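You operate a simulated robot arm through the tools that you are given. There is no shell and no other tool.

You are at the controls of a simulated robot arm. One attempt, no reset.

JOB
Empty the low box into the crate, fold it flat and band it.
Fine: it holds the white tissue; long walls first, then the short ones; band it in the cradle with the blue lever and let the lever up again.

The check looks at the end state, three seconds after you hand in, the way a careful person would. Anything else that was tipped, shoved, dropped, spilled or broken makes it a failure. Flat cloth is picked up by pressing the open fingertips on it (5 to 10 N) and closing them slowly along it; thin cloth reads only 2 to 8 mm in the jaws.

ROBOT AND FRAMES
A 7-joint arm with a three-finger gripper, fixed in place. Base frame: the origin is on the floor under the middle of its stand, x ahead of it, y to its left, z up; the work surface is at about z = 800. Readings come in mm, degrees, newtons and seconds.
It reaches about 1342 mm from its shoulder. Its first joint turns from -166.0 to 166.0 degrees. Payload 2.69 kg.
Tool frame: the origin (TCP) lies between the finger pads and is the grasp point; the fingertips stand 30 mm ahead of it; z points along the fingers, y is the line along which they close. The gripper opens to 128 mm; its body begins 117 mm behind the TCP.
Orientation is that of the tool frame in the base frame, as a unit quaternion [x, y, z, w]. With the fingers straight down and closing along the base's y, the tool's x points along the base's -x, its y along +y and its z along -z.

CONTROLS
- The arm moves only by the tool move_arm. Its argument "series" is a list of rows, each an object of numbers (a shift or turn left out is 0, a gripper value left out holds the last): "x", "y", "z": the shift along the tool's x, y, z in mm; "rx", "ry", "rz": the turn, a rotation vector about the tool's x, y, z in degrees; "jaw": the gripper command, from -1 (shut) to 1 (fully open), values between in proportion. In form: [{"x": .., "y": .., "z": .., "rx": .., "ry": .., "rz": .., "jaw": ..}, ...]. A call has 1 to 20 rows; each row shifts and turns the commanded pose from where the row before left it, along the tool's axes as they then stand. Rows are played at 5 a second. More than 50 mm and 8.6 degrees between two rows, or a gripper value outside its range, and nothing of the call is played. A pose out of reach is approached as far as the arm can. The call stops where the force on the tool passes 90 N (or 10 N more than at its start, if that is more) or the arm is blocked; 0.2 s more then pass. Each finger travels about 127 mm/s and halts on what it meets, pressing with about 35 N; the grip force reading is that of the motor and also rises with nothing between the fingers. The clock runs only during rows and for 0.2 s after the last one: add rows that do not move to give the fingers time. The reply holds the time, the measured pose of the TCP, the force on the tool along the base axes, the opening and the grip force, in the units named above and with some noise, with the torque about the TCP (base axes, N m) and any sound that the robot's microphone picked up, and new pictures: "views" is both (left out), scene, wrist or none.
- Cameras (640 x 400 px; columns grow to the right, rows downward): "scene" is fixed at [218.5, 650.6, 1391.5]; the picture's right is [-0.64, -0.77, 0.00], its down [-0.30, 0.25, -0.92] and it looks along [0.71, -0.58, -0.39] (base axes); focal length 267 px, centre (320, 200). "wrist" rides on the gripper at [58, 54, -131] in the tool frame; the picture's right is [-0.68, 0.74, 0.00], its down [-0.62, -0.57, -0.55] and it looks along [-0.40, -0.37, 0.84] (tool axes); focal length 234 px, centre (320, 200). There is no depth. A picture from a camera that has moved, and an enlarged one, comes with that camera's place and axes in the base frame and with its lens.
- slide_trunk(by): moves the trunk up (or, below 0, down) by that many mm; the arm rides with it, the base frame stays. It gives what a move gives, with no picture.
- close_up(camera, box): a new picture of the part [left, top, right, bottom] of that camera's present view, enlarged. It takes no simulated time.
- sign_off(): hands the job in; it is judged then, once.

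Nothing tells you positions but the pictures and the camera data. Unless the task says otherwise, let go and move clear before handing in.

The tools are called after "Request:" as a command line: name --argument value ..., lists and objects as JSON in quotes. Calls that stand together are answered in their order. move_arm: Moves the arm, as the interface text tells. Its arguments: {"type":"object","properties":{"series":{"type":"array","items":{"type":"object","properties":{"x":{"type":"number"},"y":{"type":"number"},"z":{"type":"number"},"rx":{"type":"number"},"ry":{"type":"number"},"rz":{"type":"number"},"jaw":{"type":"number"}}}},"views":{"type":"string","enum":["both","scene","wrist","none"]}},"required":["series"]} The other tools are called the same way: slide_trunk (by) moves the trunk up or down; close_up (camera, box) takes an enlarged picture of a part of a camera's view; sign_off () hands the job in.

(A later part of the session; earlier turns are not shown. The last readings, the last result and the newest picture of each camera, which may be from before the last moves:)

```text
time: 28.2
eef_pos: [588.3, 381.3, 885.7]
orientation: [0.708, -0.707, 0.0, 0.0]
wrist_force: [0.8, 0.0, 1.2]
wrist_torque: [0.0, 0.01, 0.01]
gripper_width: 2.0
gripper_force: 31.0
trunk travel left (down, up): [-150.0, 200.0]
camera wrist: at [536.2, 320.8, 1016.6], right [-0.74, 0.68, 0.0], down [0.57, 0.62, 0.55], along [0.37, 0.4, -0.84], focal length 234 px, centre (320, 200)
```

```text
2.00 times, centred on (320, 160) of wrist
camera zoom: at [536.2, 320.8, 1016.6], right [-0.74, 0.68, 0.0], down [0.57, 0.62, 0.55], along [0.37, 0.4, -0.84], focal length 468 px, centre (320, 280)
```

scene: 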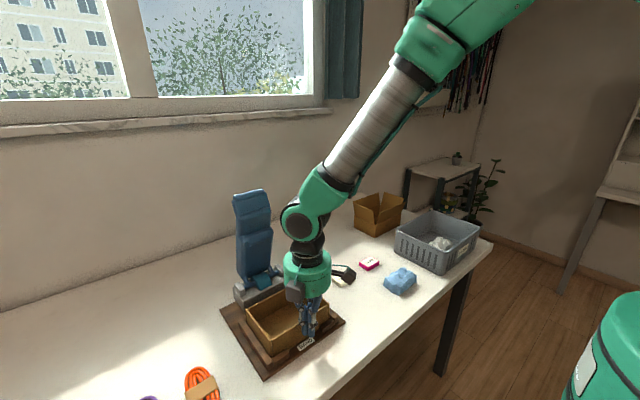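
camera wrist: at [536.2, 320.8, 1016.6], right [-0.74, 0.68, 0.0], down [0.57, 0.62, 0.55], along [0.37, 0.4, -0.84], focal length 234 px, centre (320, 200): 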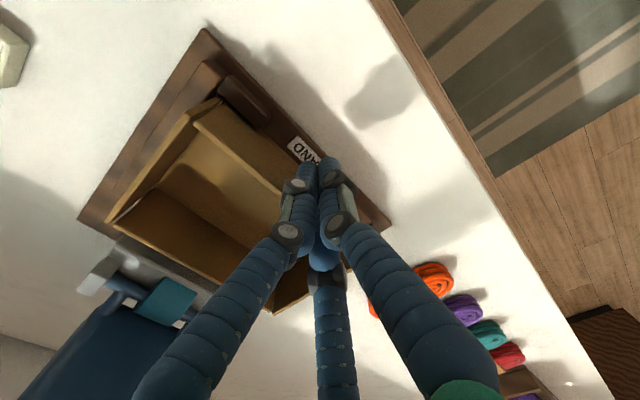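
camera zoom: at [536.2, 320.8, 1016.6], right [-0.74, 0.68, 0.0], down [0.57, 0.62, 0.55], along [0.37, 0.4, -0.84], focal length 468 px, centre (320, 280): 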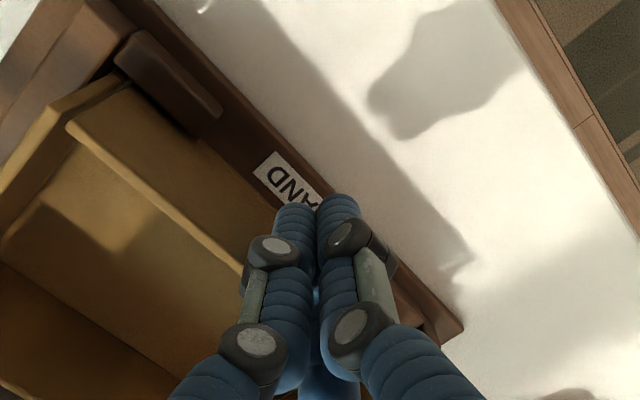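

The probe is poised just in front of the front wall. Pushing gently toward +x while watching the force.

Request:
move_arm --series '[{"y": -8}, {"y": -8}, {"y": -8}, {}]' --views "both"

Request:
close_up --camera "scene" --box '[225, 240, 355, 370]'

```text
time: 29.2
eef_pos: [612.1, 380.5, 885.8]
orientation: [0.707, -0.707, 0.001, -0.001]
wrist_force: [-0.2, 0.2, 0.2]
wrist_torque: [0.04, 0.03, 0.02]
gripper_width: 1.9
gripper_force: 31.8
trunk travel left (down, up): [-150.0, 200.0]
camera wrist: at [559.9, 320.3, 1017.0], right [-0.74, 0.68, 0.0], down [0.57, 0.62, 0.55], along [0.37, 0.4, -0.84], focal length 234 px, centre (320, 200)
```

scene: 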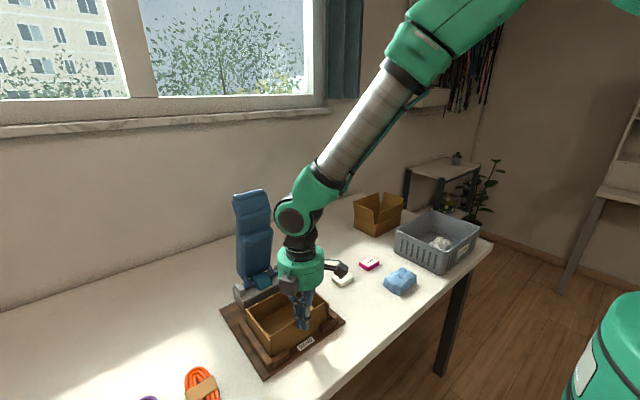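
wrist: 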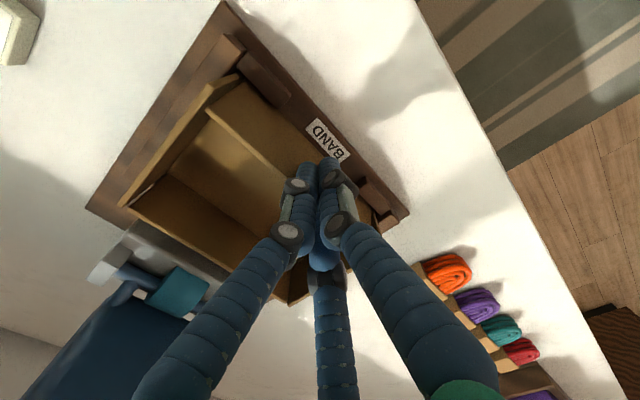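

```text
3.08 times, centred on (290, 305) of scene
camera zoom: at [218.5, 650.6, 1391.5], right [-0.64, -0.77, 0.0], down [-0.3, 0.25, -0.92], along [0.71, -0.58, -0.39], focal length 820 px, centre (412, -123)
```

zoom: 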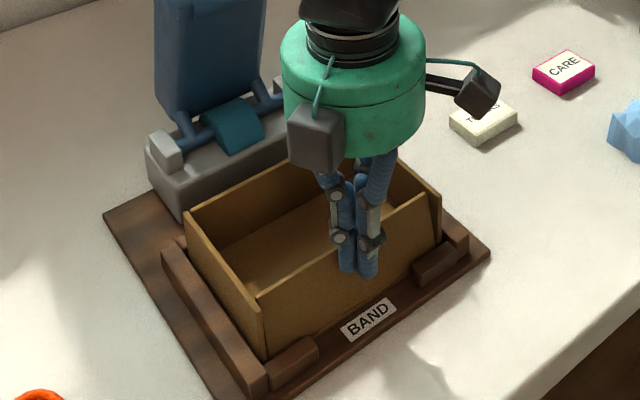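

The wall is tipping inward with almost no force. I'll follow it over in an arc, moving forward and downward.

Request:
move_arm --series '[{"y": -8}, {"y": -8, "z": 2}, {"y": -8, "z": 5}, {"y": -7, "z": 7}, {}]' --views "both"

Request:
close_up --camera "scene" --box '[225, 240, 355, 370]'

```text
time: 30.4
eef_pos: [644.7, 378.9, 871.9]
orientation: [0.707, -0.707, -0.001, -0.001]
wrist_force: [0.2, 0.2, 0.1]
wrist_torque: [-0.02, 0.01, 0.01]
gripper_width: 2.0
gripper_force: 30.8
trunk travel left (down, up): [-150.0, 200.0]
camera wrist: at [591.6, 320.0, 1002.4], right [-0.74, 0.68, 0.0], down [0.57, 0.62, 0.55], along [0.37, 0.4, -0.84], focal length 234 px, centre (320, 200)
```

scene: 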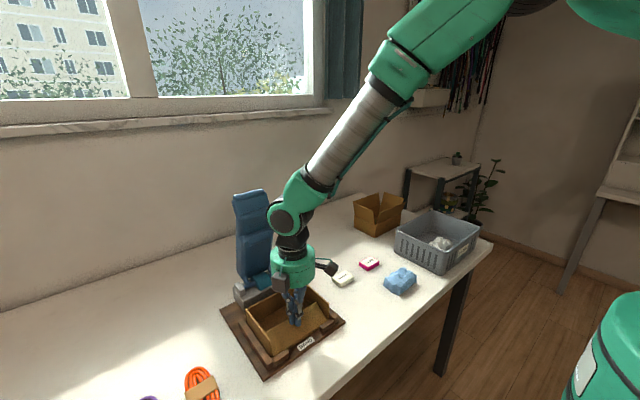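
wrist: 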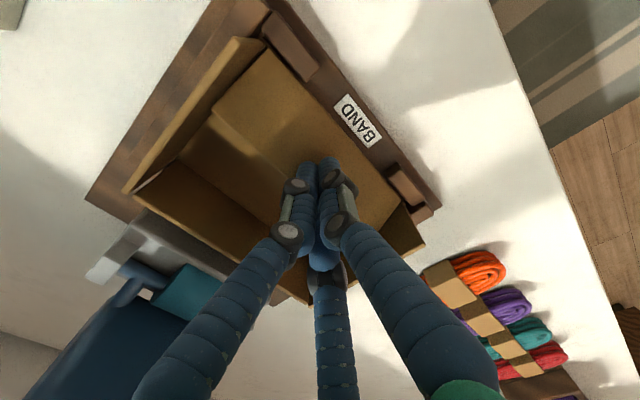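

```text
3.08 times, centred on (290, 305) of scene
camera zoom: at [218.5, 650.6, 1391.5], right [-0.64, -0.77, 0.0], down [-0.3, 0.25, -0.92], along [0.71, -0.58, -0.39], focal length 820 px, centre (412, -123)
```

zoom: 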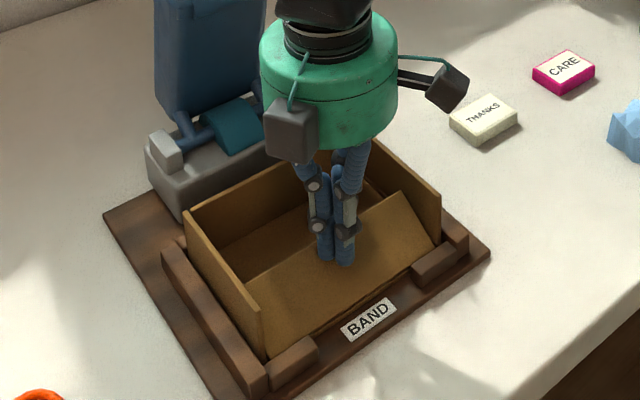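

Good, the panel is more than halfway over. Pressing it the rest of the way down.

Request:
move_arm --series '[{"y": -5, "z": 6}, {"y": -3, "z": 6}, {"z": 5}, {"z": 4}, {}]' --views "both"

Request:
close_up --camera "scene" --box '[225, 240, 355, 370]'

```text
time: 31.6
eef_pos: [652.0, 378.4, 849.8]
orientation: [0.708, -0.707, 0.0, 0.0]
wrist_force: [0.2, 0.3, -0.5]
wrist_torque: [0.0, 0.02, 0.04]
gripper_width: 2.4
gripper_force: 32.1
trunk travel left (down, up): [-150.0, 200.0]
camera wrist: at [599.5, 319.9, 981.8], right [-0.74, 0.68, 0.0], down [0.57, 0.62, 0.55], along [0.37, 0.4, -0.84], focal length 234 px, centre (320, 200)
```

scene: 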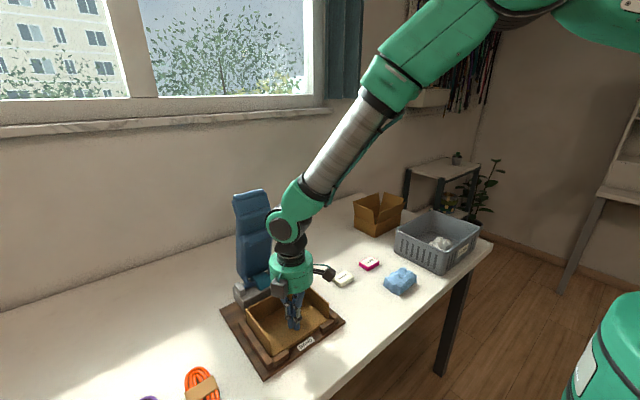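
wrist: 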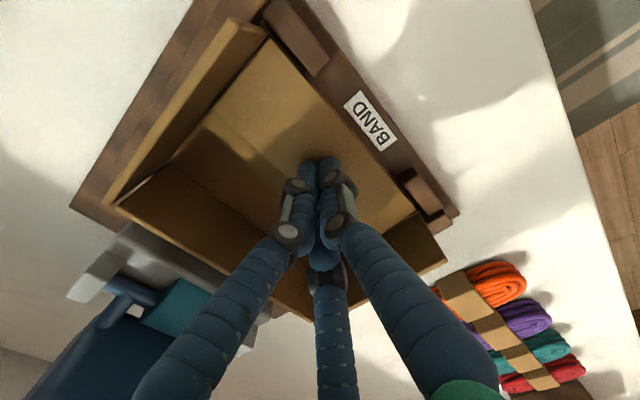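

```text
3.08 times, centred on (290, 305) of scene
camera zoom: at [218.5, 650.6, 1391.5], right [-0.64, -0.77, 0.0], down [-0.3, 0.25, -0.92], along [0.71, -0.58, -0.39], focal length 820 px, centre (412, -123)
```

zoom: 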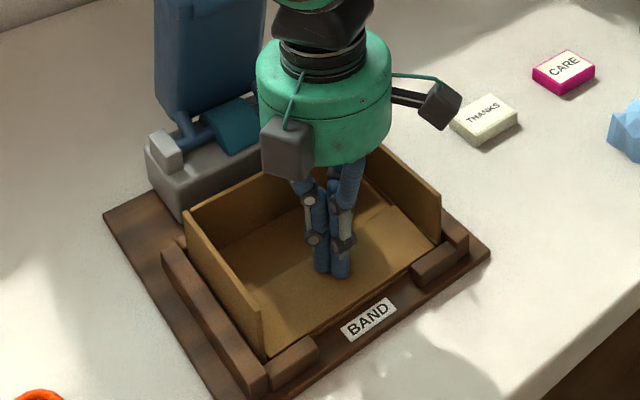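

The panel is nearly flat. I'll press down in small steps until there's light contact, to seat it.

Request:
move_arm --series '[{"z": 2}, {"z": 2}, {}]' --views "none"

```text
time: 32.4
eef_pos: [652.8, 379.5, 845.5]
orientation: [-0.707, 0.708, 0.0, 0.0]
wrist_force: [-0.2, 0.1, 0.0]
wrist_torque: [-0.02, -0.03, 0.02]
gripper_width: 2.2
gripper_force: 31.8
trunk travel left (down, up): [-150.0, 200.0]
```

Request:
move_arm --series '[{"z": 2}, {"z": 2}, {}]' --views "none"

```text
time: 33.2
eef_pos: [652.1, 379.9, 844.2]
orientation: [-0.707, 0.707, 0.0, 0.002]
wrist_force: [-5.5, -7.9, 31.4]
wrist_torque: [-0.24, 0.34, -0.07]
gripper_width: 5.9
gripper_force: 31.4
trunk travel left (down, up): [-150.0, 200.0]
```

Contact at TCP z ≈ 844.5, so the panel is flat against the floor. Lifting off to see whether it stays down.

Request:
move_arm --series '[{"z": -5}, {"z": -20}, {"z": -40}, {"z": -40}, {}]' --views "both"

Request:
close_up --camera "scene" --box '[225, 240, 355, 370]'

Request:
close_up --camera "wrist" --box '[100, 0, 440, 300]'

```text
time: 34.4
eef_pos: [651.7, 379.6, 946.5]
orientation: [0.707, -0.707, 0.0, 0.001]
wrist_force: [-0.5, -0.9, -0.6]
wrist_torque: [0.01, -0.03, 0.02]
gripper_width: 2.2
gripper_force: 31.4
trunk travel left (down, up): [-150.0, 200.0]
camera wrist: at [598.8, 320.8, 1079.6], right [-0.74, 0.68, 0.0], down [0.56, 0.62, 0.55], along [0.37, 0.4, -0.84], focal length 234 px, centre (320, 200)
```

scene: 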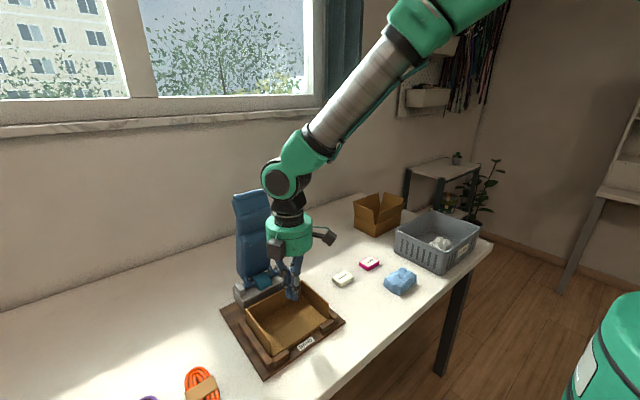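
wrist: 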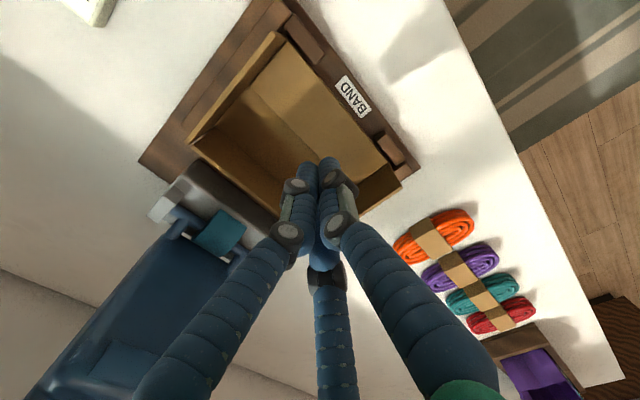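

```text
3.08 times, centred on (290, 305) of scene
camera zoom: at [218.5, 650.6, 1391.5], right [-0.64, -0.77, 0.0], down [-0.3, 0.25, -0.92], along [0.71, -0.58, -0.39], focal length 820 px, centre (412, -123)
```

zoom: 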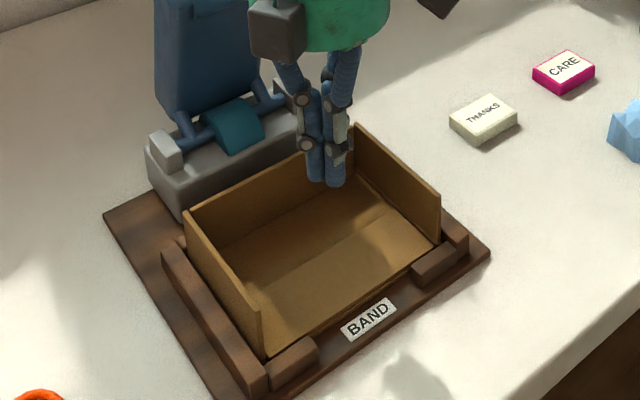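

```text
1.33 times, centred on (270, 150) of wrist
camera zoom: at [598.8, 320.8, 1079.6], right [-0.74, 0.68, 0.0], down [0.56, 0.62, 0.55], along [0.37, 0.4, -0.84], focal length 312 px, centre (387, 267)
```

zoom: 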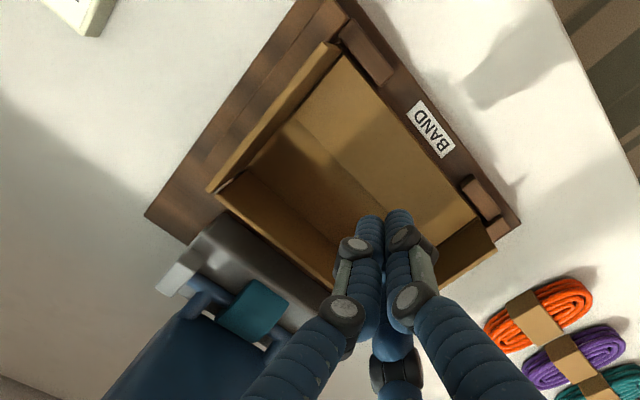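

The front panel stays flat. Before the back wall, I need to measure the gap between it and the grey lever block.

Request:
close_up --camera "scene" --box '[225, 260, 305, 320]'

Request:
close_up --camera "wrist" --box '[130, 130, 310, 250]'

```text
6.67 times, centred on (265, 290) of scene
camera zoom: at [218.5, 650.6, 1391.5], right [-0.64, -0.77, 0.0], down [-0.3, 0.25, -0.92], along [0.71, -0.58, -0.39], focal length 1777 px, centre (687, -400)
```

zoom: 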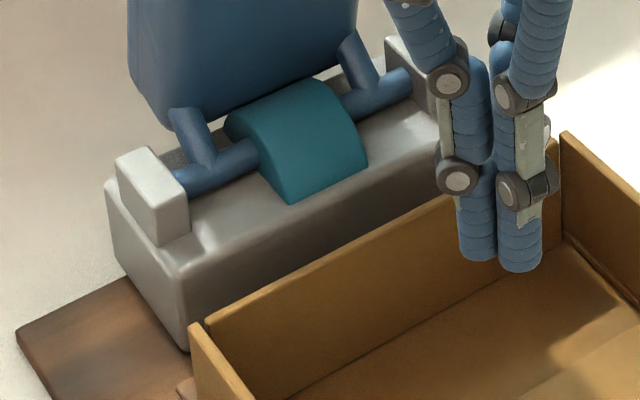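

```text
3.33 times, centred on (220, 190) of wrist
camera zoom: at [598.8, 320.8, 1079.6], right [-0.74, 0.68, 0.0], down [0.56, 0.62, 0.55], along [0.37, 0.4, -0.84], focal length 781 px, centre (653, 233)
```

zoom: 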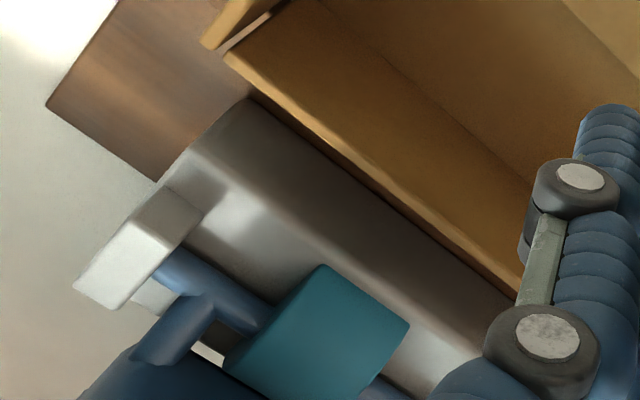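

The gap behind the back wall is about 47 mm (x 741–788), and it is wider above z 850. I'll tilt the hand 12° away from the lever, go over the wall, and bring the tips down behind it in two steps.

Request:
move_arm --series '[{"z": -10, "rx": 6}, {"rx": 6}, {"y": -36.8, "z": 7.8}, {"y": -36.8, "z": 7.8}, {"y": -36.8, "z": 7.8}, {}]' --views "both"

Request:
close_up --camera "scene" --box '[215, 220, 335, 330]'

Request:
close_up --camera "wrist" --box '[180, 80, 460, 260]'

```text
time: 35.8
eef_pos: [763.6, 379.2, 957.1]
orientation: [0.703, -0.703, 0.074, -0.075]
wrist_force: [-0.6, -0.2, -0.4]
wrist_torque: [0.02, 0.05, -0.03]
gripper_width: 2.0
gripper_force: 31.6
trunk travel left (down, up): [-150.0, 200.0]
camera wrist: at [685.2, 320.3, 1074.8], right [-0.72, 0.68, -0.15], down [0.44, 0.62, 0.65], along [0.54, 0.4, -0.74], focal length 234 px, centre (320, 200)
```

scene: 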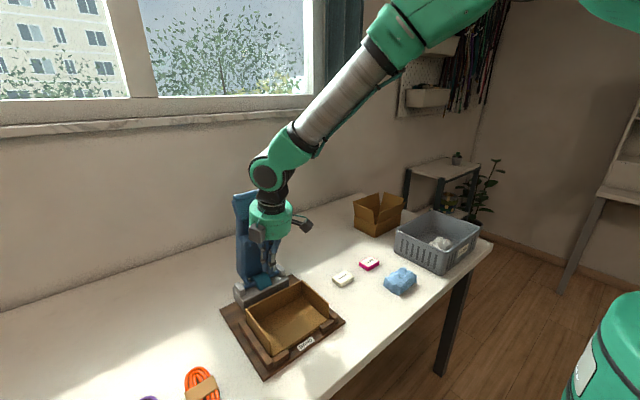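
wrist: 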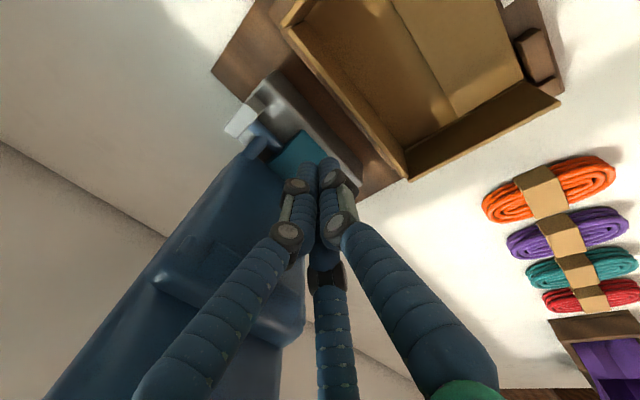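

```text
3.64 times, centred on (275, 275) of scene
camera zoom: at [218.5, 650.6, 1391.5], right [-0.64, -0.77, 0.0], down [-0.3, 0.25, -0.92], along [0.71, -0.58, -0.39], focal length 969 px, centre (484, -73)
```

zoom: 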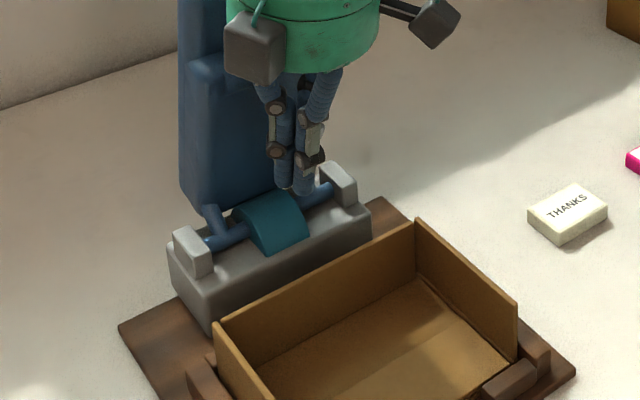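

```text
2.22 times, centred on (320, 170) of wrist
camera zoom: at [685.2, 320.3, 1074.8], right [-0.72, 0.68, -0.15], down [0.44, 0.62, 0.65], along [0.54, 0.4, -0.74], focal length 520 px, centre (320, 267)
```

zoom: 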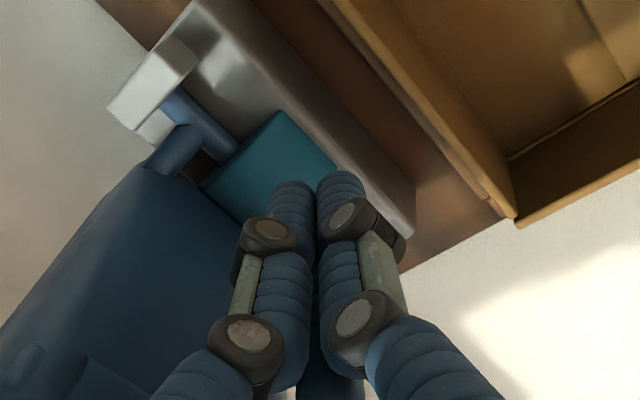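

From this view the drop zone between wall and block is clear. Descending most of the way, then checking again.

Request:
move_arm --series '[{"y": 4, "z": 19}, {"y": 4, "z": 19}, {"y": 3, "z": 14}, {}]' --views "both"

Request:
close_up --camera "scene" --box '[215, 220, 335, 330]'

Request:
close_up --camera "wrist" --box '[180, 80, 460, 260]'

```text
time: 36.8
eef_pos: [763.8, 380.3, 904.0]
orientation: [0.703, -0.703, 0.074, -0.074]
wrist_force: [0.1, 0.2, 0.0]
wrist_torque: [-0.01, 0.01, -0.02]
gripper_width: 2.2
gripper_force: 31.4
trunk travel left (down, up): [-150.0, 200.0]
camera wrist: at [684.8, 320.9, 1021.5], right [-0.72, 0.68, -0.15], down [0.44, 0.62, 0.65], along [0.54, 0.4, -0.74], focal length 234 px, centre (320, 200)
```

scene: 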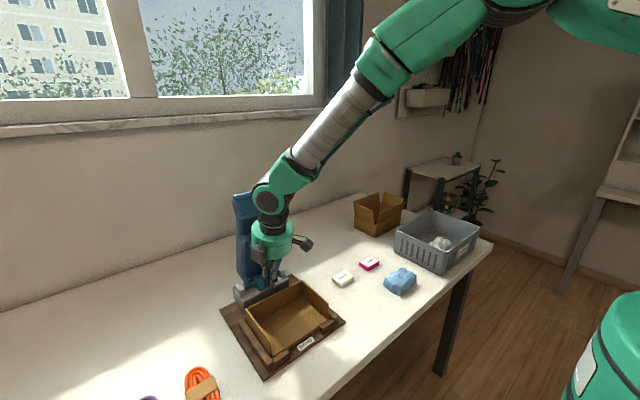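
wrist: 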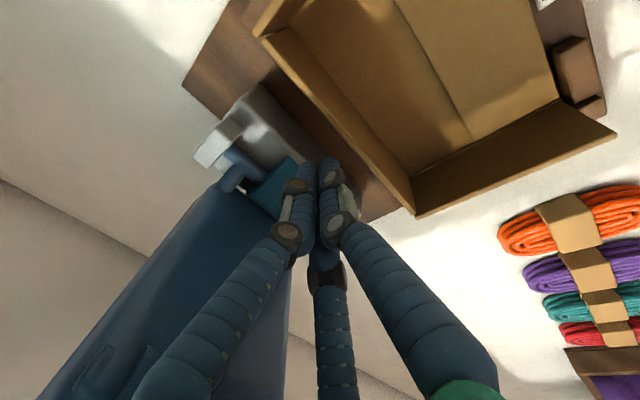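

```text
3.64 times, centred on (275, 275) of scene
camera zoom: at [218.5, 650.6, 1391.5], right [-0.64, -0.77, 0.0], down [-0.3, 0.25, -0.92], along [0.71, -0.58, -0.39], focal length 969 px, centre (484, -73)
```

zoom: 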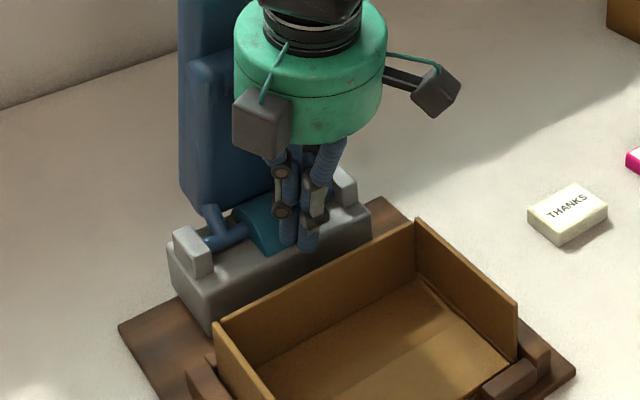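

```text
2.22 times, centred on (320, 170) of wrist
camera zoom: at [684.8, 320.9, 1021.5], right [-0.72, 0.68, -0.15], down [0.44, 0.62, 0.65], along [0.54, 0.4, -0.74], focal length 520 px, centre (320, 267)
```

zoom: 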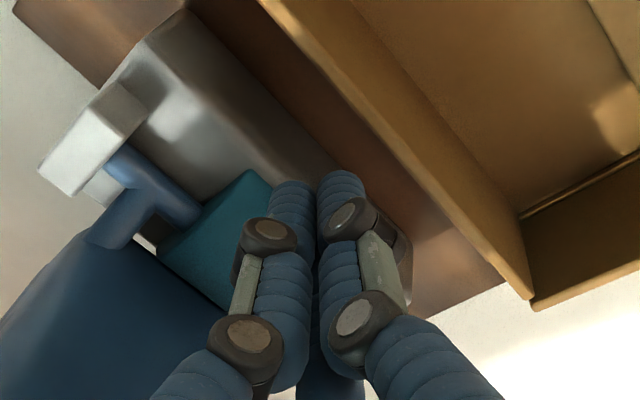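

The tips are just above rim height, clear of the teal roller. Down another 18 mm behind the wall.

Request:
move_arm --series '[{"y": 1.9, "z": 8.8}, {"y": 1.9, "z": 8.8}, {}]' --views "wrist"

Request:
close_up --camera "scene" --box '[215, 220, 335, 330]'

Request:
close_up --camera "wrist" --box '[180, 80, 460, 260]'

```text
time: 37.6
eef_pos: [764.8, 380.8, 886.4]
orientation: [0.704, -0.703, 0.074, -0.074]
wrist_force: [0.5, 0.8, -0.1]
wrist_torque: [-0.02, -0.01, 0.0]
gripper_width: 2.2
gripper_force: 31.2
trunk travel left (down, up): [-150.0, 200.0]
camera wrist: at [685.6, 321.6, 1003.3], right [-0.72, 0.68, -0.15], down [0.44, 0.62, 0.65], along [0.54, 0.4, -0.74], focal length 234 px, centre (320, 200)
```

wrist: 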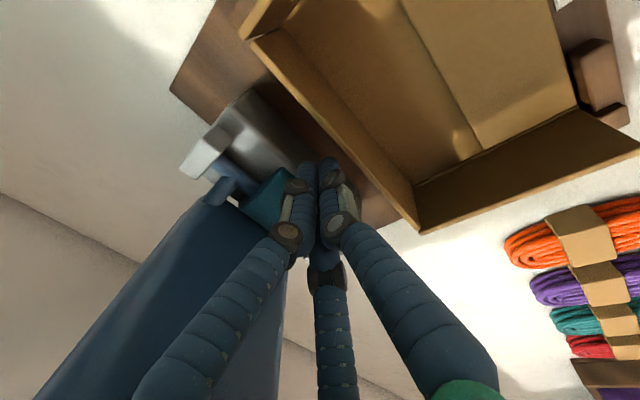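

```text
3.64 times, centred on (275, 275) of scene
camera zoom: at [218.5, 650.6, 1391.5], right [-0.64, -0.77, 0.0], down [-0.3, 0.25, -0.92], along [0.71, -0.58, -0.39], focal length 969 px, centre (484, -73)
```

zoom: 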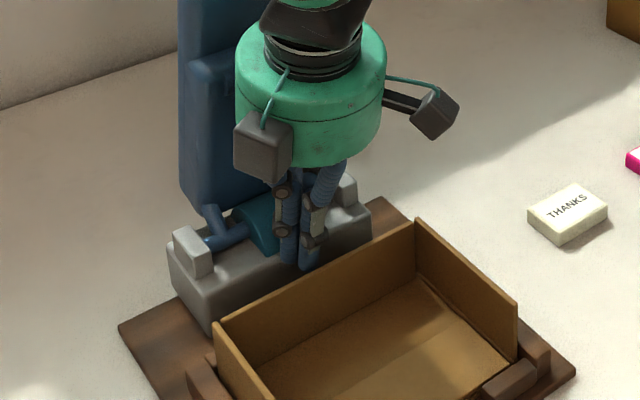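

```text
2.22 times, centred on (320, 170) of wrist
camera zoom: at [685.6, 321.6, 1003.3], right [-0.72, 0.68, -0.15], down [0.44, 0.62, 0.65], along [0.54, 0.4, -0.74], focal length 520 px, centre (320, 267)
```

zoom: 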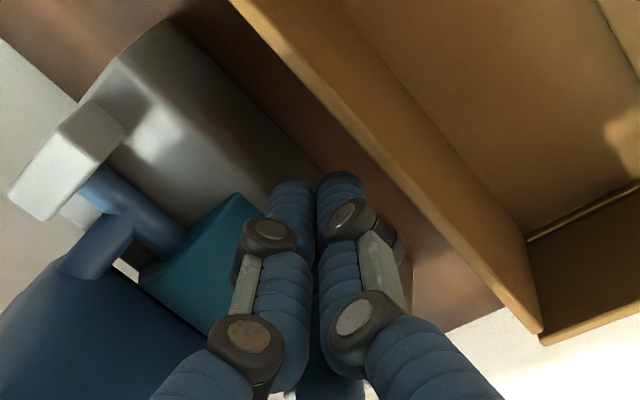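

The tips are behind the back wall and touching nothing. Pushing it inward (-x), following slightly down.

Request:
move_arm --series '[{"y": 7.8, "z": -1.7}, {"y": 7.8, "z": -1.7}, {"y": 8.0, "z": -0.7}, {"y": 8.4, "z": 1.3}, {}]' --views "wrist"

Request:
close_up --camera "scene" --box '[215, 220, 335, 330]'

```text
time: 38.8
eef_pos: [733.1, 380.1, 883.3]
orientation: [0.703, -0.703, 0.074, -0.074]
wrist_force: [0.5, -0.1, 0.0]
wrist_torque: [0.01, 0.01, -0.03]
gripper_width: 2.3
gripper_force: 31.3
trunk travel left (down, up): [-150.0, 200.0]
camera wrist: at [654.0, 320.8, 999.4], right [-0.72, 0.68, -0.15], down [0.44, 0.62, 0.65], along [0.54, 0.4, -0.74], focal length 234 px, centre (320, 200)
```

wrist: 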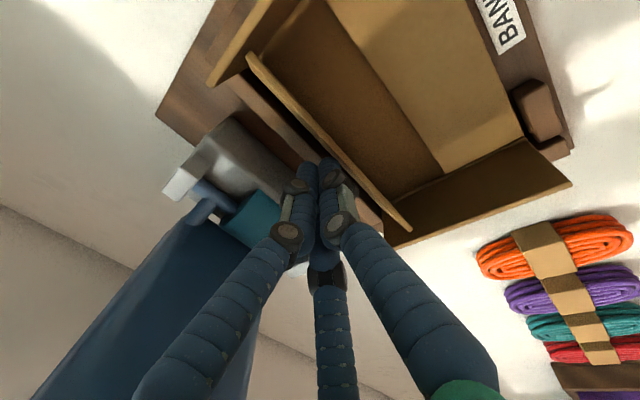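

```text
3.64 times, centred on (275, 275) of scene
camera zoom: at [218.5, 650.6, 1391.5], right [-0.64, -0.77, 0.0], down [-0.3, 0.25, -0.92], along [0.71, -0.58, -0.39], focal length 969 px, centre (484, -73)
```

zoom: 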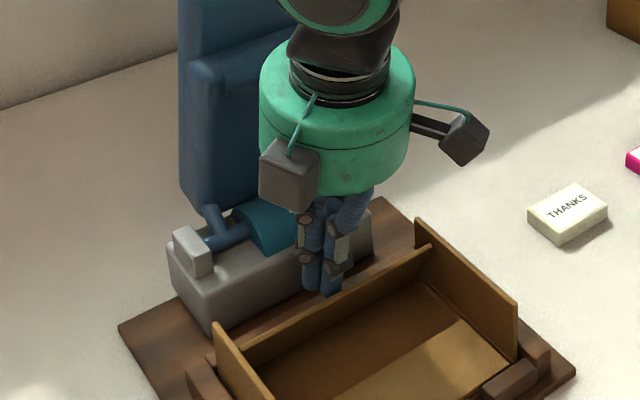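

The back wall is folding in. Continuing the arc over and down.

Request:
move_arm --series '[{"y": 8.2, "z": 0.3}, {"y": 8.7, "z": 2.2}, {"y": 9.1, "z": 4.2}, {"y": 8.3, "z": 5.4}, {}]' --views "wrist"

Request:
close_up --camera "scene" --box '[215, 220, 335, 330]'

```text
time: 40.0
eef_pos: [702.7, 380.4, 862.5]
orientation: [0.704, -0.703, 0.074, -0.074]
wrist_force: [0.3, 0.1, -0.7]
wrist_torque: [-0.02, 0.01, -0.01]
gripper_width: 2.2
gripper_force: 31.3
trunk travel left (down, up): [-150.0, 200.0]
camera wrist: at [623.7, 320.9, 980.8], right [-0.72, 0.68, -0.15], down [0.44, 0.62, 0.65], along [0.54, 0.4, -0.74], focal length 234 px, centre (320, 200)
```

wrist: 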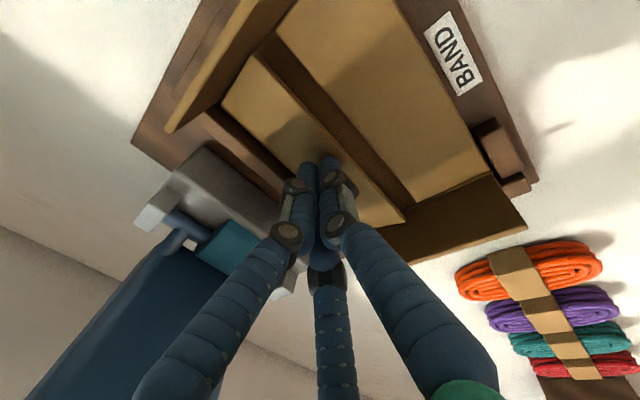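

```text
3.64 times, centred on (275, 275) of scene
camera zoom: at [218.5, 650.6, 1391.5], right [-0.64, -0.77, 0.0], down [-0.3, 0.25, -0.92], along [0.71, -0.58, -0.39], focal length 969 px, centre (484, -73)
```

zoom: 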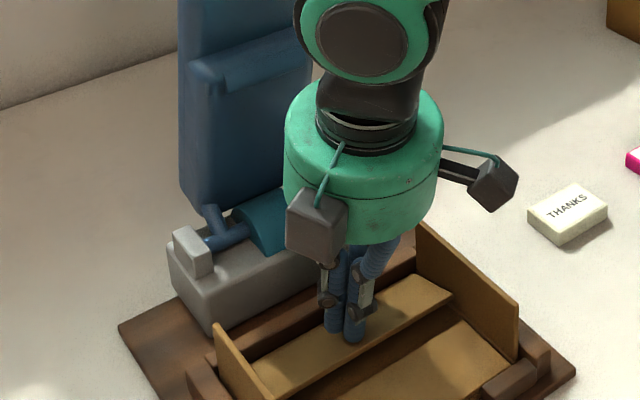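

Nearly down. Pressing the back panel flat.

Request:
move_arm --series '[{"y": 5.2, "z": 5.0}, {"y": 3.0, "z": 4.5}, {"y": 0.8, "z": 3.9}, {"y": 0.4, "z": 2.0}, {}]' --views "wrist"

Request:
close_up --camera "scene" --box '[215, 220, 335, 330]'

```text
time: 41.2
eef_pos: [696.0, 380.0, 847.0]
orientation: [0.704, -0.702, 0.074, -0.074]
wrist_force: [-5.1, 1.0, 14.4]
wrist_torque: [0.05, 0.28, 0.01]
gripper_width: 2.2
gripper_force: 31.3
trunk travel left (down, up): [-150.0, 200.0]
camera wrist: at [617.1, 320.5, 964.8], right [-0.72, 0.68, -0.15], down [0.44, 0.62, 0.66], along [0.54, 0.41, -0.74], focal length 234 px, centre (320, 200)
```

wrist: 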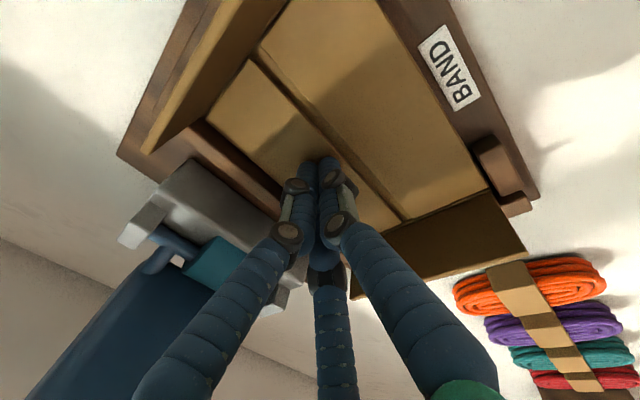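

```text
3.64 times, centred on (275, 275) of scene
camera zoom: at [218.5, 650.6, 1391.5], right [-0.64, -0.77, 0.0], down [-0.3, 0.25, -0.92], along [0.71, -0.58, -0.39], focal length 969 px, centre (484, -73)
```

zoom: 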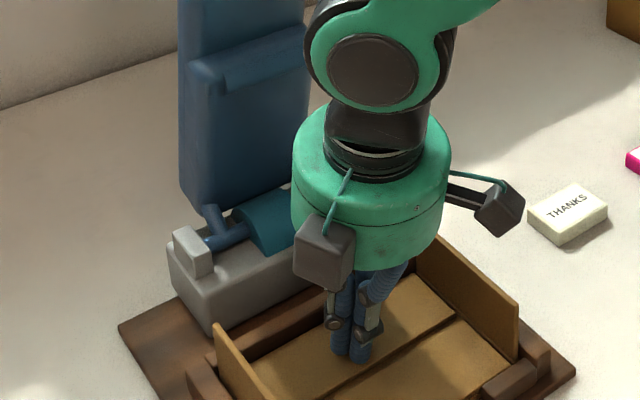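

The back panel is flat, with 14 N contact. Lifting straight up, straightening the tool, and heading to the outside of the +y short wall.

Request:
move_arm --series '[{"y": -1, "z": -4.9}, {"y": -4, "z": -20}, {"y": -8, "z": -40}, {"y": -8, "z": -40}, {"rx": -6}, {"rx": -6}, {"x": -30, "y": 6}, {"x": -32, "y": 6}, {"x": -32, "y": 6}, {"x": -32}, {}]' --views "both"

Request:
close_up --camera "scene" --box '[215, 240, 345, 370]'

Request:
close_up --camera "wrist" --box '[180, 0, 460, 220]'

```text
time: 43.6
eef_pos: [676.5, 505.5, 952.8]
orientation: [-0.707, 0.707, 0.0, 0.0]
wrist_force: [-0.2, -0.3, -0.3]
wrist_torque: [0.01, 0.01, 0.02]
gripper_width: 2.1
gripper_force: 31.2
trunk travel left (down, up): [-150.0, 200.0]
camera wrist: at [623.8, 446.1, 1084.1], right [-0.74, 0.68, 0.0], down [0.57, 0.62, 0.55], along [0.37, 0.4, -0.84], focal length 234 px, centre (320, 200)
```

scene: 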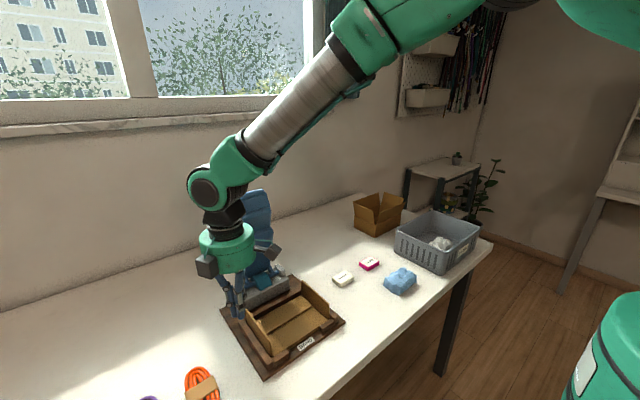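
wrist: 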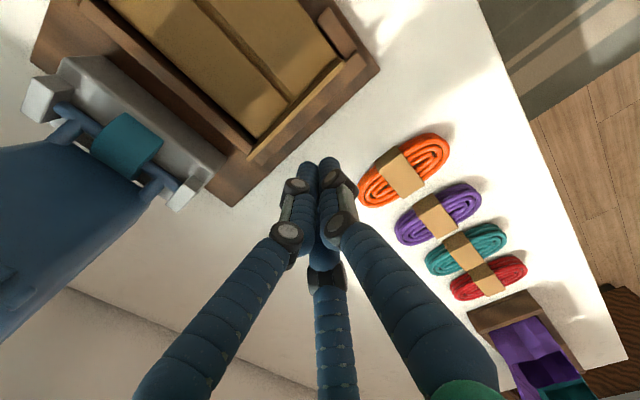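

```text
3.08 times, centred on (280, 305) of scene
camera zoom: at [218.5, 650.6, 1391.5], right [-0.64, -0.77, 0.0], down [-0.3, 0.25, -0.92], along [0.71, -0.58, -0.39], focal length 820 px, centre (443, -123)
```

zoom: 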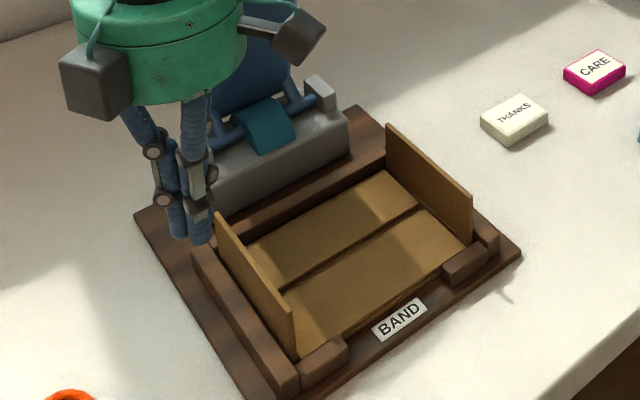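

```text
1.82 times, centred on (320, 110) of wrist
camera zoom: at [623.8, 446.1, 1084.1], right [-0.74, 0.68, 0.0], down [0.57, 0.62, 0.55], along [0.37, 0.4, -0.84], focal length 426 px, centre (320, 364)
```

zoom: 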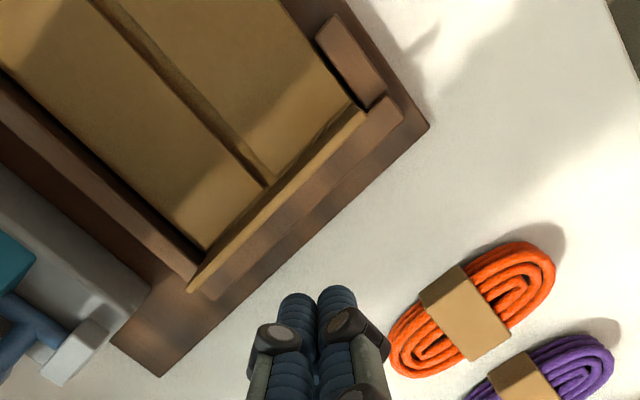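

Both long panels lie flat. Lowering outside the +y short wall, above the cradle rail, and starting to push it inward.

Request:
move_arm --series '[{"z": 25}, {"z": 25}, {"z": 17}, {"x": 10}, {"x": 10}, {}]' --views "both"

Request:
close_up --camera "scene" --box '[215, 240, 345, 370]'

```text
time: 45.0
eef_pos: [676.3, 485.9, 886.1]
orientation: [0.708, -0.706, -0.001, 0.0]
wrist_force: [0.5, 0.0, -0.6]
wrist_torque: [0.03, 0.02, 0.01]
gripper_width: 2.2
gripper_force: 31.9
trunk travel left (down, up): [-150.0, 200.0]
camera wrist: at [623.8, 426.0, 1017.1], right [-0.74, 0.68, 0.0], down [0.56, 0.62, 0.55], along [0.37, 0.4, -0.84], focal length 234 px, centre (320, 200)
```

scene: 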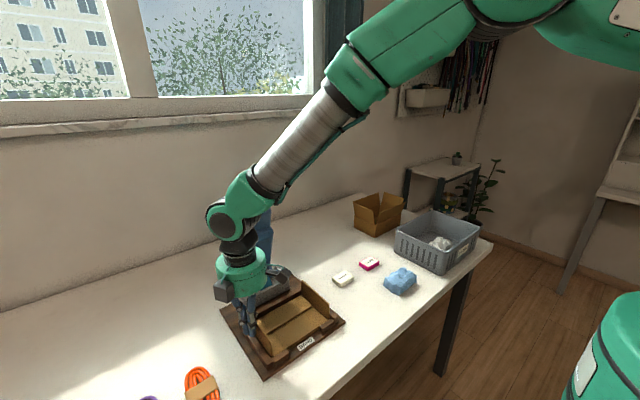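
wrist: 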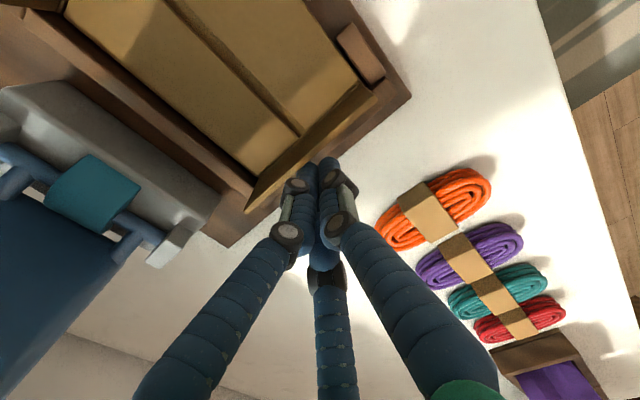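

```text
3.08 times, centred on (280, 305) of scene
camera zoom: at [218.5, 650.6, 1391.5], right [-0.64, -0.77, 0.0], down [-0.3, 0.25, -0.92], along [0.71, -0.58, -0.39], focal length 820 px, centre (443, -123)
```

zoom: 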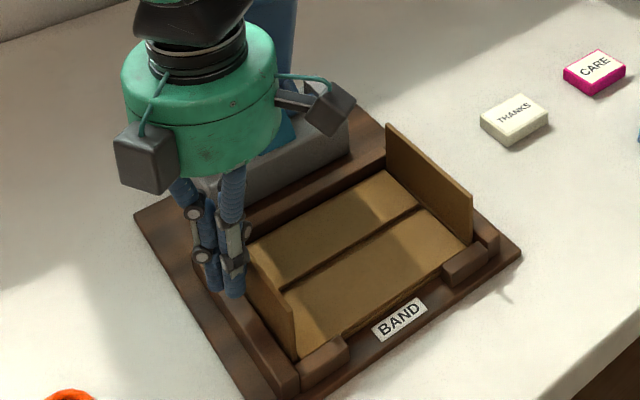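

The tips are touching the wall. Following it over in an arc.

Request:
move_arm --series '[{"x": 8}, {"x": 8, "z": 1}, {"x": 8, "z": 3}, {"x": 8, "z": 5}, {"x": 7, "z": 6}, {}]' --views "wrist"

Request:
close_up --camera "scene" --box '[215, 240, 345, 370]'

```text
time: 46.4
eef_pos: [677.0, 446.0, 871.0]
orientation: [0.707, -0.707, 0.0, 0.001]
wrist_force: [0.3, 0.9, 1.0]
wrist_torque: [0.01, 0.0, 0.0]
gripper_width: 2.3
gripper_force: 31.6
trunk travel left (down, up): [-150.0, 200.0]
camera wrist: at [624.4, 387.3, 1002.0], right [-0.74, 0.68, 0.0], down [0.57, 0.62, 0.55], along [0.37, 0.4, -0.84], focal length 234 px, centre (320, 200)
```

wrist: 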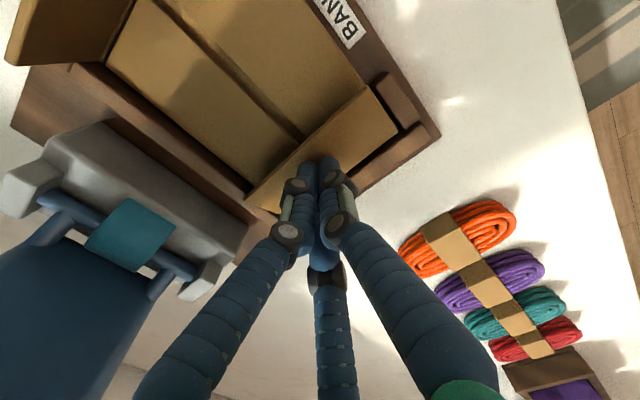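

```text
3.08 times, centred on (280, 305) of scene
camera zoom: at [218.5, 650.6, 1391.5], right [-0.64, -0.77, 0.0], down [-0.3, 0.25, -0.92], along [0.71, -0.58, -0.39], focal length 820 px, centre (443, -123)
```

zoom: 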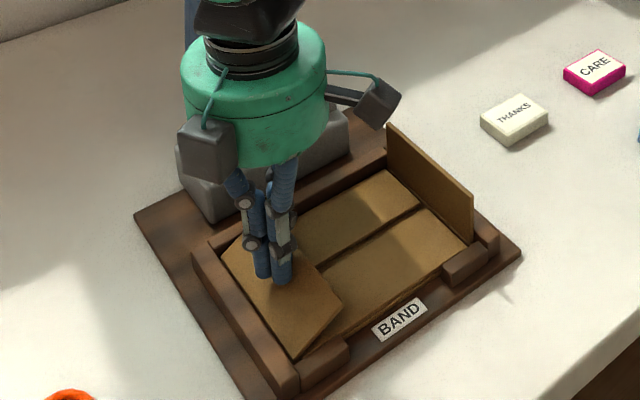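

Folding well. Pressing it down onto the long panels.

Request:
move_arm --series '[{"x": 6, "z": 6}, {"x": 4, "z": 6}, {"x": 1, "z": 5}, {"z": 3}, {}]' --views "wrist"

Request:
close_up --camera "scene" --box '[215, 240, 345, 370]'

```text
time: 47.6
eef_pos: [677.4, 435.2, 851.9]
orientation: [-0.707, 0.707, 0.0, 0.0]
wrist_force: [0.2, -1.3, 4.4]
wrist_torque: [-0.02, 0.03, 0.03]
gripper_width: 6.0
gripper_force: 31.8
trunk travel left (down, up): [-150.0, 200.0]
camera wrist: at [624.2, 376.3, 983.0], right [-0.74, 0.68, 0.0], down [0.56, 0.62, 0.55], along [0.37, 0.4, -0.84], focal length 234 px, centre (320, 200)
```

wrist: 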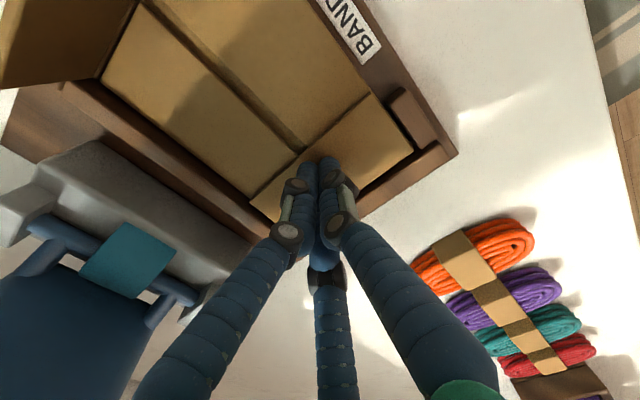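

```text
3.08 times, centred on (280, 305) of scene
camera zoom: at [218.5, 650.6, 1391.5], right [-0.64, -0.77, 0.0], down [-0.3, 0.25, -0.92], along [0.71, -0.58, -0.39], focal length 820 px, centre (443, -123)
```

zoom: 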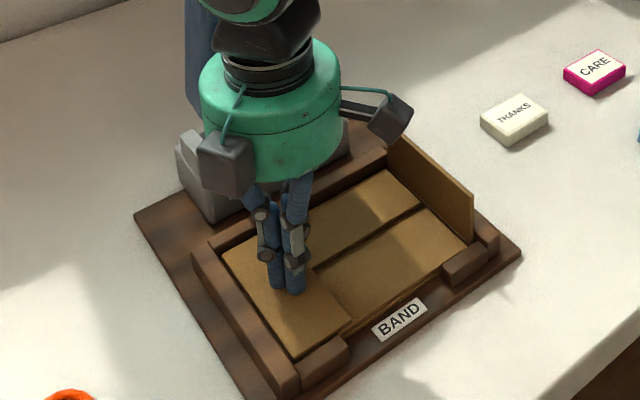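

Request:
move_arm --series '[{"z": 1.5}, {"z": 1}, {}]' --views "none"

```text
time: 48.4
eef_pos: [676.8, 436.2, 851.6]
orientation: [-0.707, 0.708, 0.0, 0.002]
wrist_force: [-3.3, -5.8, 23.5]
wrist_torque: [-0.06, 0.1, -0.04]
gripper_width: 6.1
gripper_force: 30.6
trunk travel left (down, up): [-150.0, 200.0]
```

The panel is seated at 23 N. Lifting off to check it stays, then crossing to the -y short wall.

Request:
move_arm --series '[{"z": -5}, {"z": -20}, {"z": -40}, {"z": -40}, {"x": 40}, {"x": 45}, {"x": 45}, {"x": 45}, {"x": 17}, {}]' --views "both"

Request:
close_up --camera "scene" --box '[215, 240, 345, 370]'

Request:
close_up --camera "wrist" --box '[180, 0, 460, 220]'

```text
time: 50.6
eef_pos: [677.6, 240.6, 951.7]
orientation: [0.708, -0.707, -0.001, 0.001]
wrist_force: [-1.8, -0.3, 0.2]
wrist_torque: [0.01, 0.0, -0.01]
gripper_width: 2.2
gripper_force: 32.2
trunk travel left (down, up): [-150.0, 200.0]
camera wrist: at [624.4, 180.9, 1083.4], right [-0.74, 0.68, 0.0], down [0.56, 0.62, 0.55], along [0.37, 0.4, -0.84], focal length 234 px, centre (320, 200)
```

scene: 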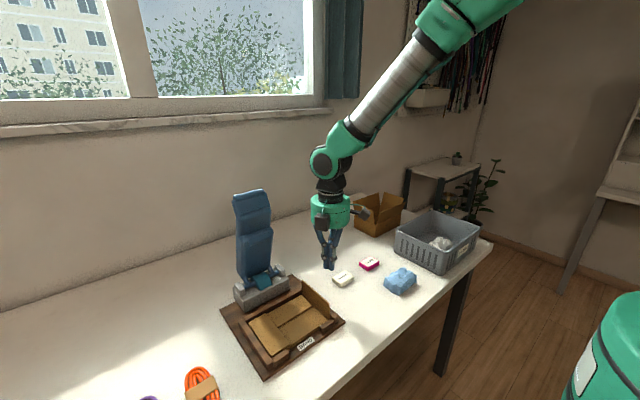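
wrist: 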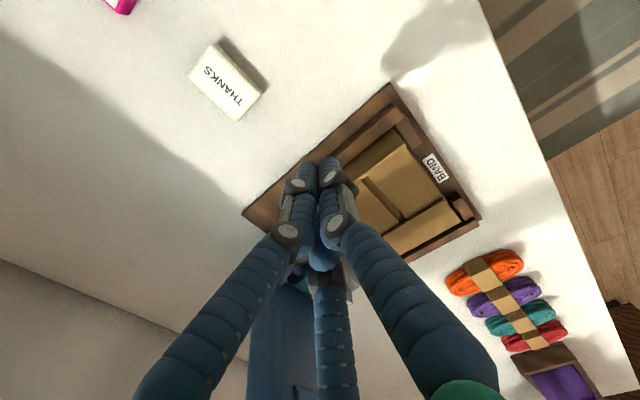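

```text
3.08 times, centred on (280, 305) of scene
camera zoom: at [218.5, 650.6, 1391.5], right [-0.64, -0.77, 0.0], down [-0.3, 0.25, -0.92], along [0.71, -0.58, -0.39], focal length 820 px, centre (443, -123)
```

zoom: 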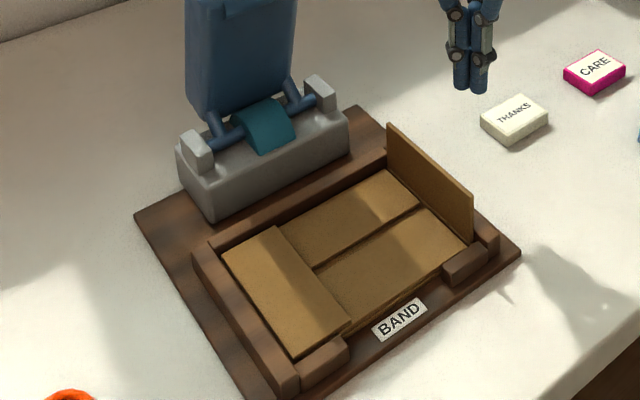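

```text
1.82 times, centred on (320, 110) of wrist
camera zoom: at [624.4, 180.9, 1083.4], right [-0.74, 0.68, 0.0], down [0.56, 0.62, 0.55], along [0.37, 0.4, -0.84], focal length 426 px, centre (320, 364)
```

zoom: 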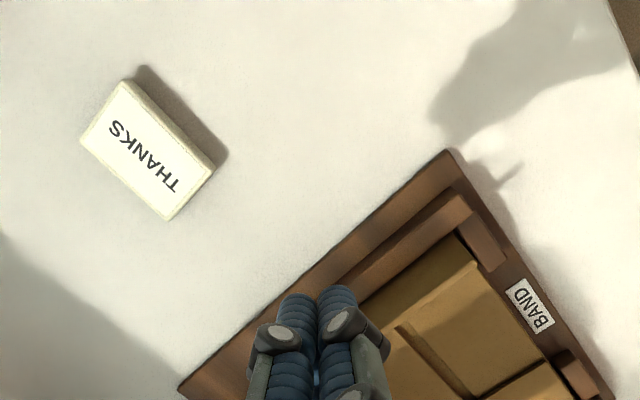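

The first short panel stays flat. Lowering outside the last (-y) wall and pushing it inward (+y).

Request:
move_arm --series '[{"z": 25}, {"z": 25}, {"z": 16}, {"x": -10}, {"x": -10}, {"x": -8}, {}]' --views "wrist"

Request:
close_up --camera "scene" --box '[215, 240, 345, 370]'

```text
time: 52.2
eef_pos: [677.4, 272.3, 886.9]
orientation: [0.707, -0.707, 0.0, -0.001]
wrist_force: [0.1, -0.1, -1.0]
wrist_torque: [-0.02, -0.01, 0.03]
gripper_width: 2.1
gripper_force: 31.7
trunk travel left (down, up): [-150.0, 200.0]
camera wrist: at [623.9, 212.9, 1019.0], right [-0.74, 0.68, 0.0], down [0.57, 0.62, 0.55], along [0.37, 0.4, -0.84], focal length 234 px, centre (320, 200)
```

wrist: 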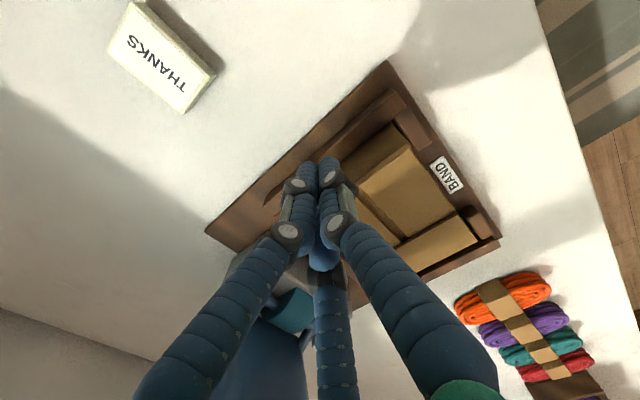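

```text
3.08 times, centred on (280, 305) of scene
camera zoom: at [218.5, 650.6, 1391.5], right [-0.64, -0.77, 0.0], down [-0.3, 0.25, -0.92], along [0.71, -0.58, -0.39], focal length 820 px, centre (443, -123)
```

zoom: 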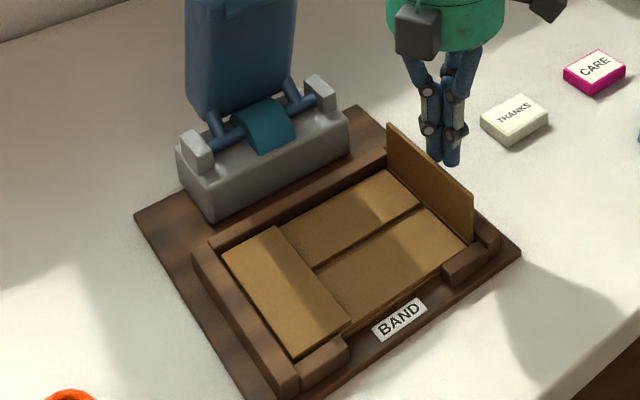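

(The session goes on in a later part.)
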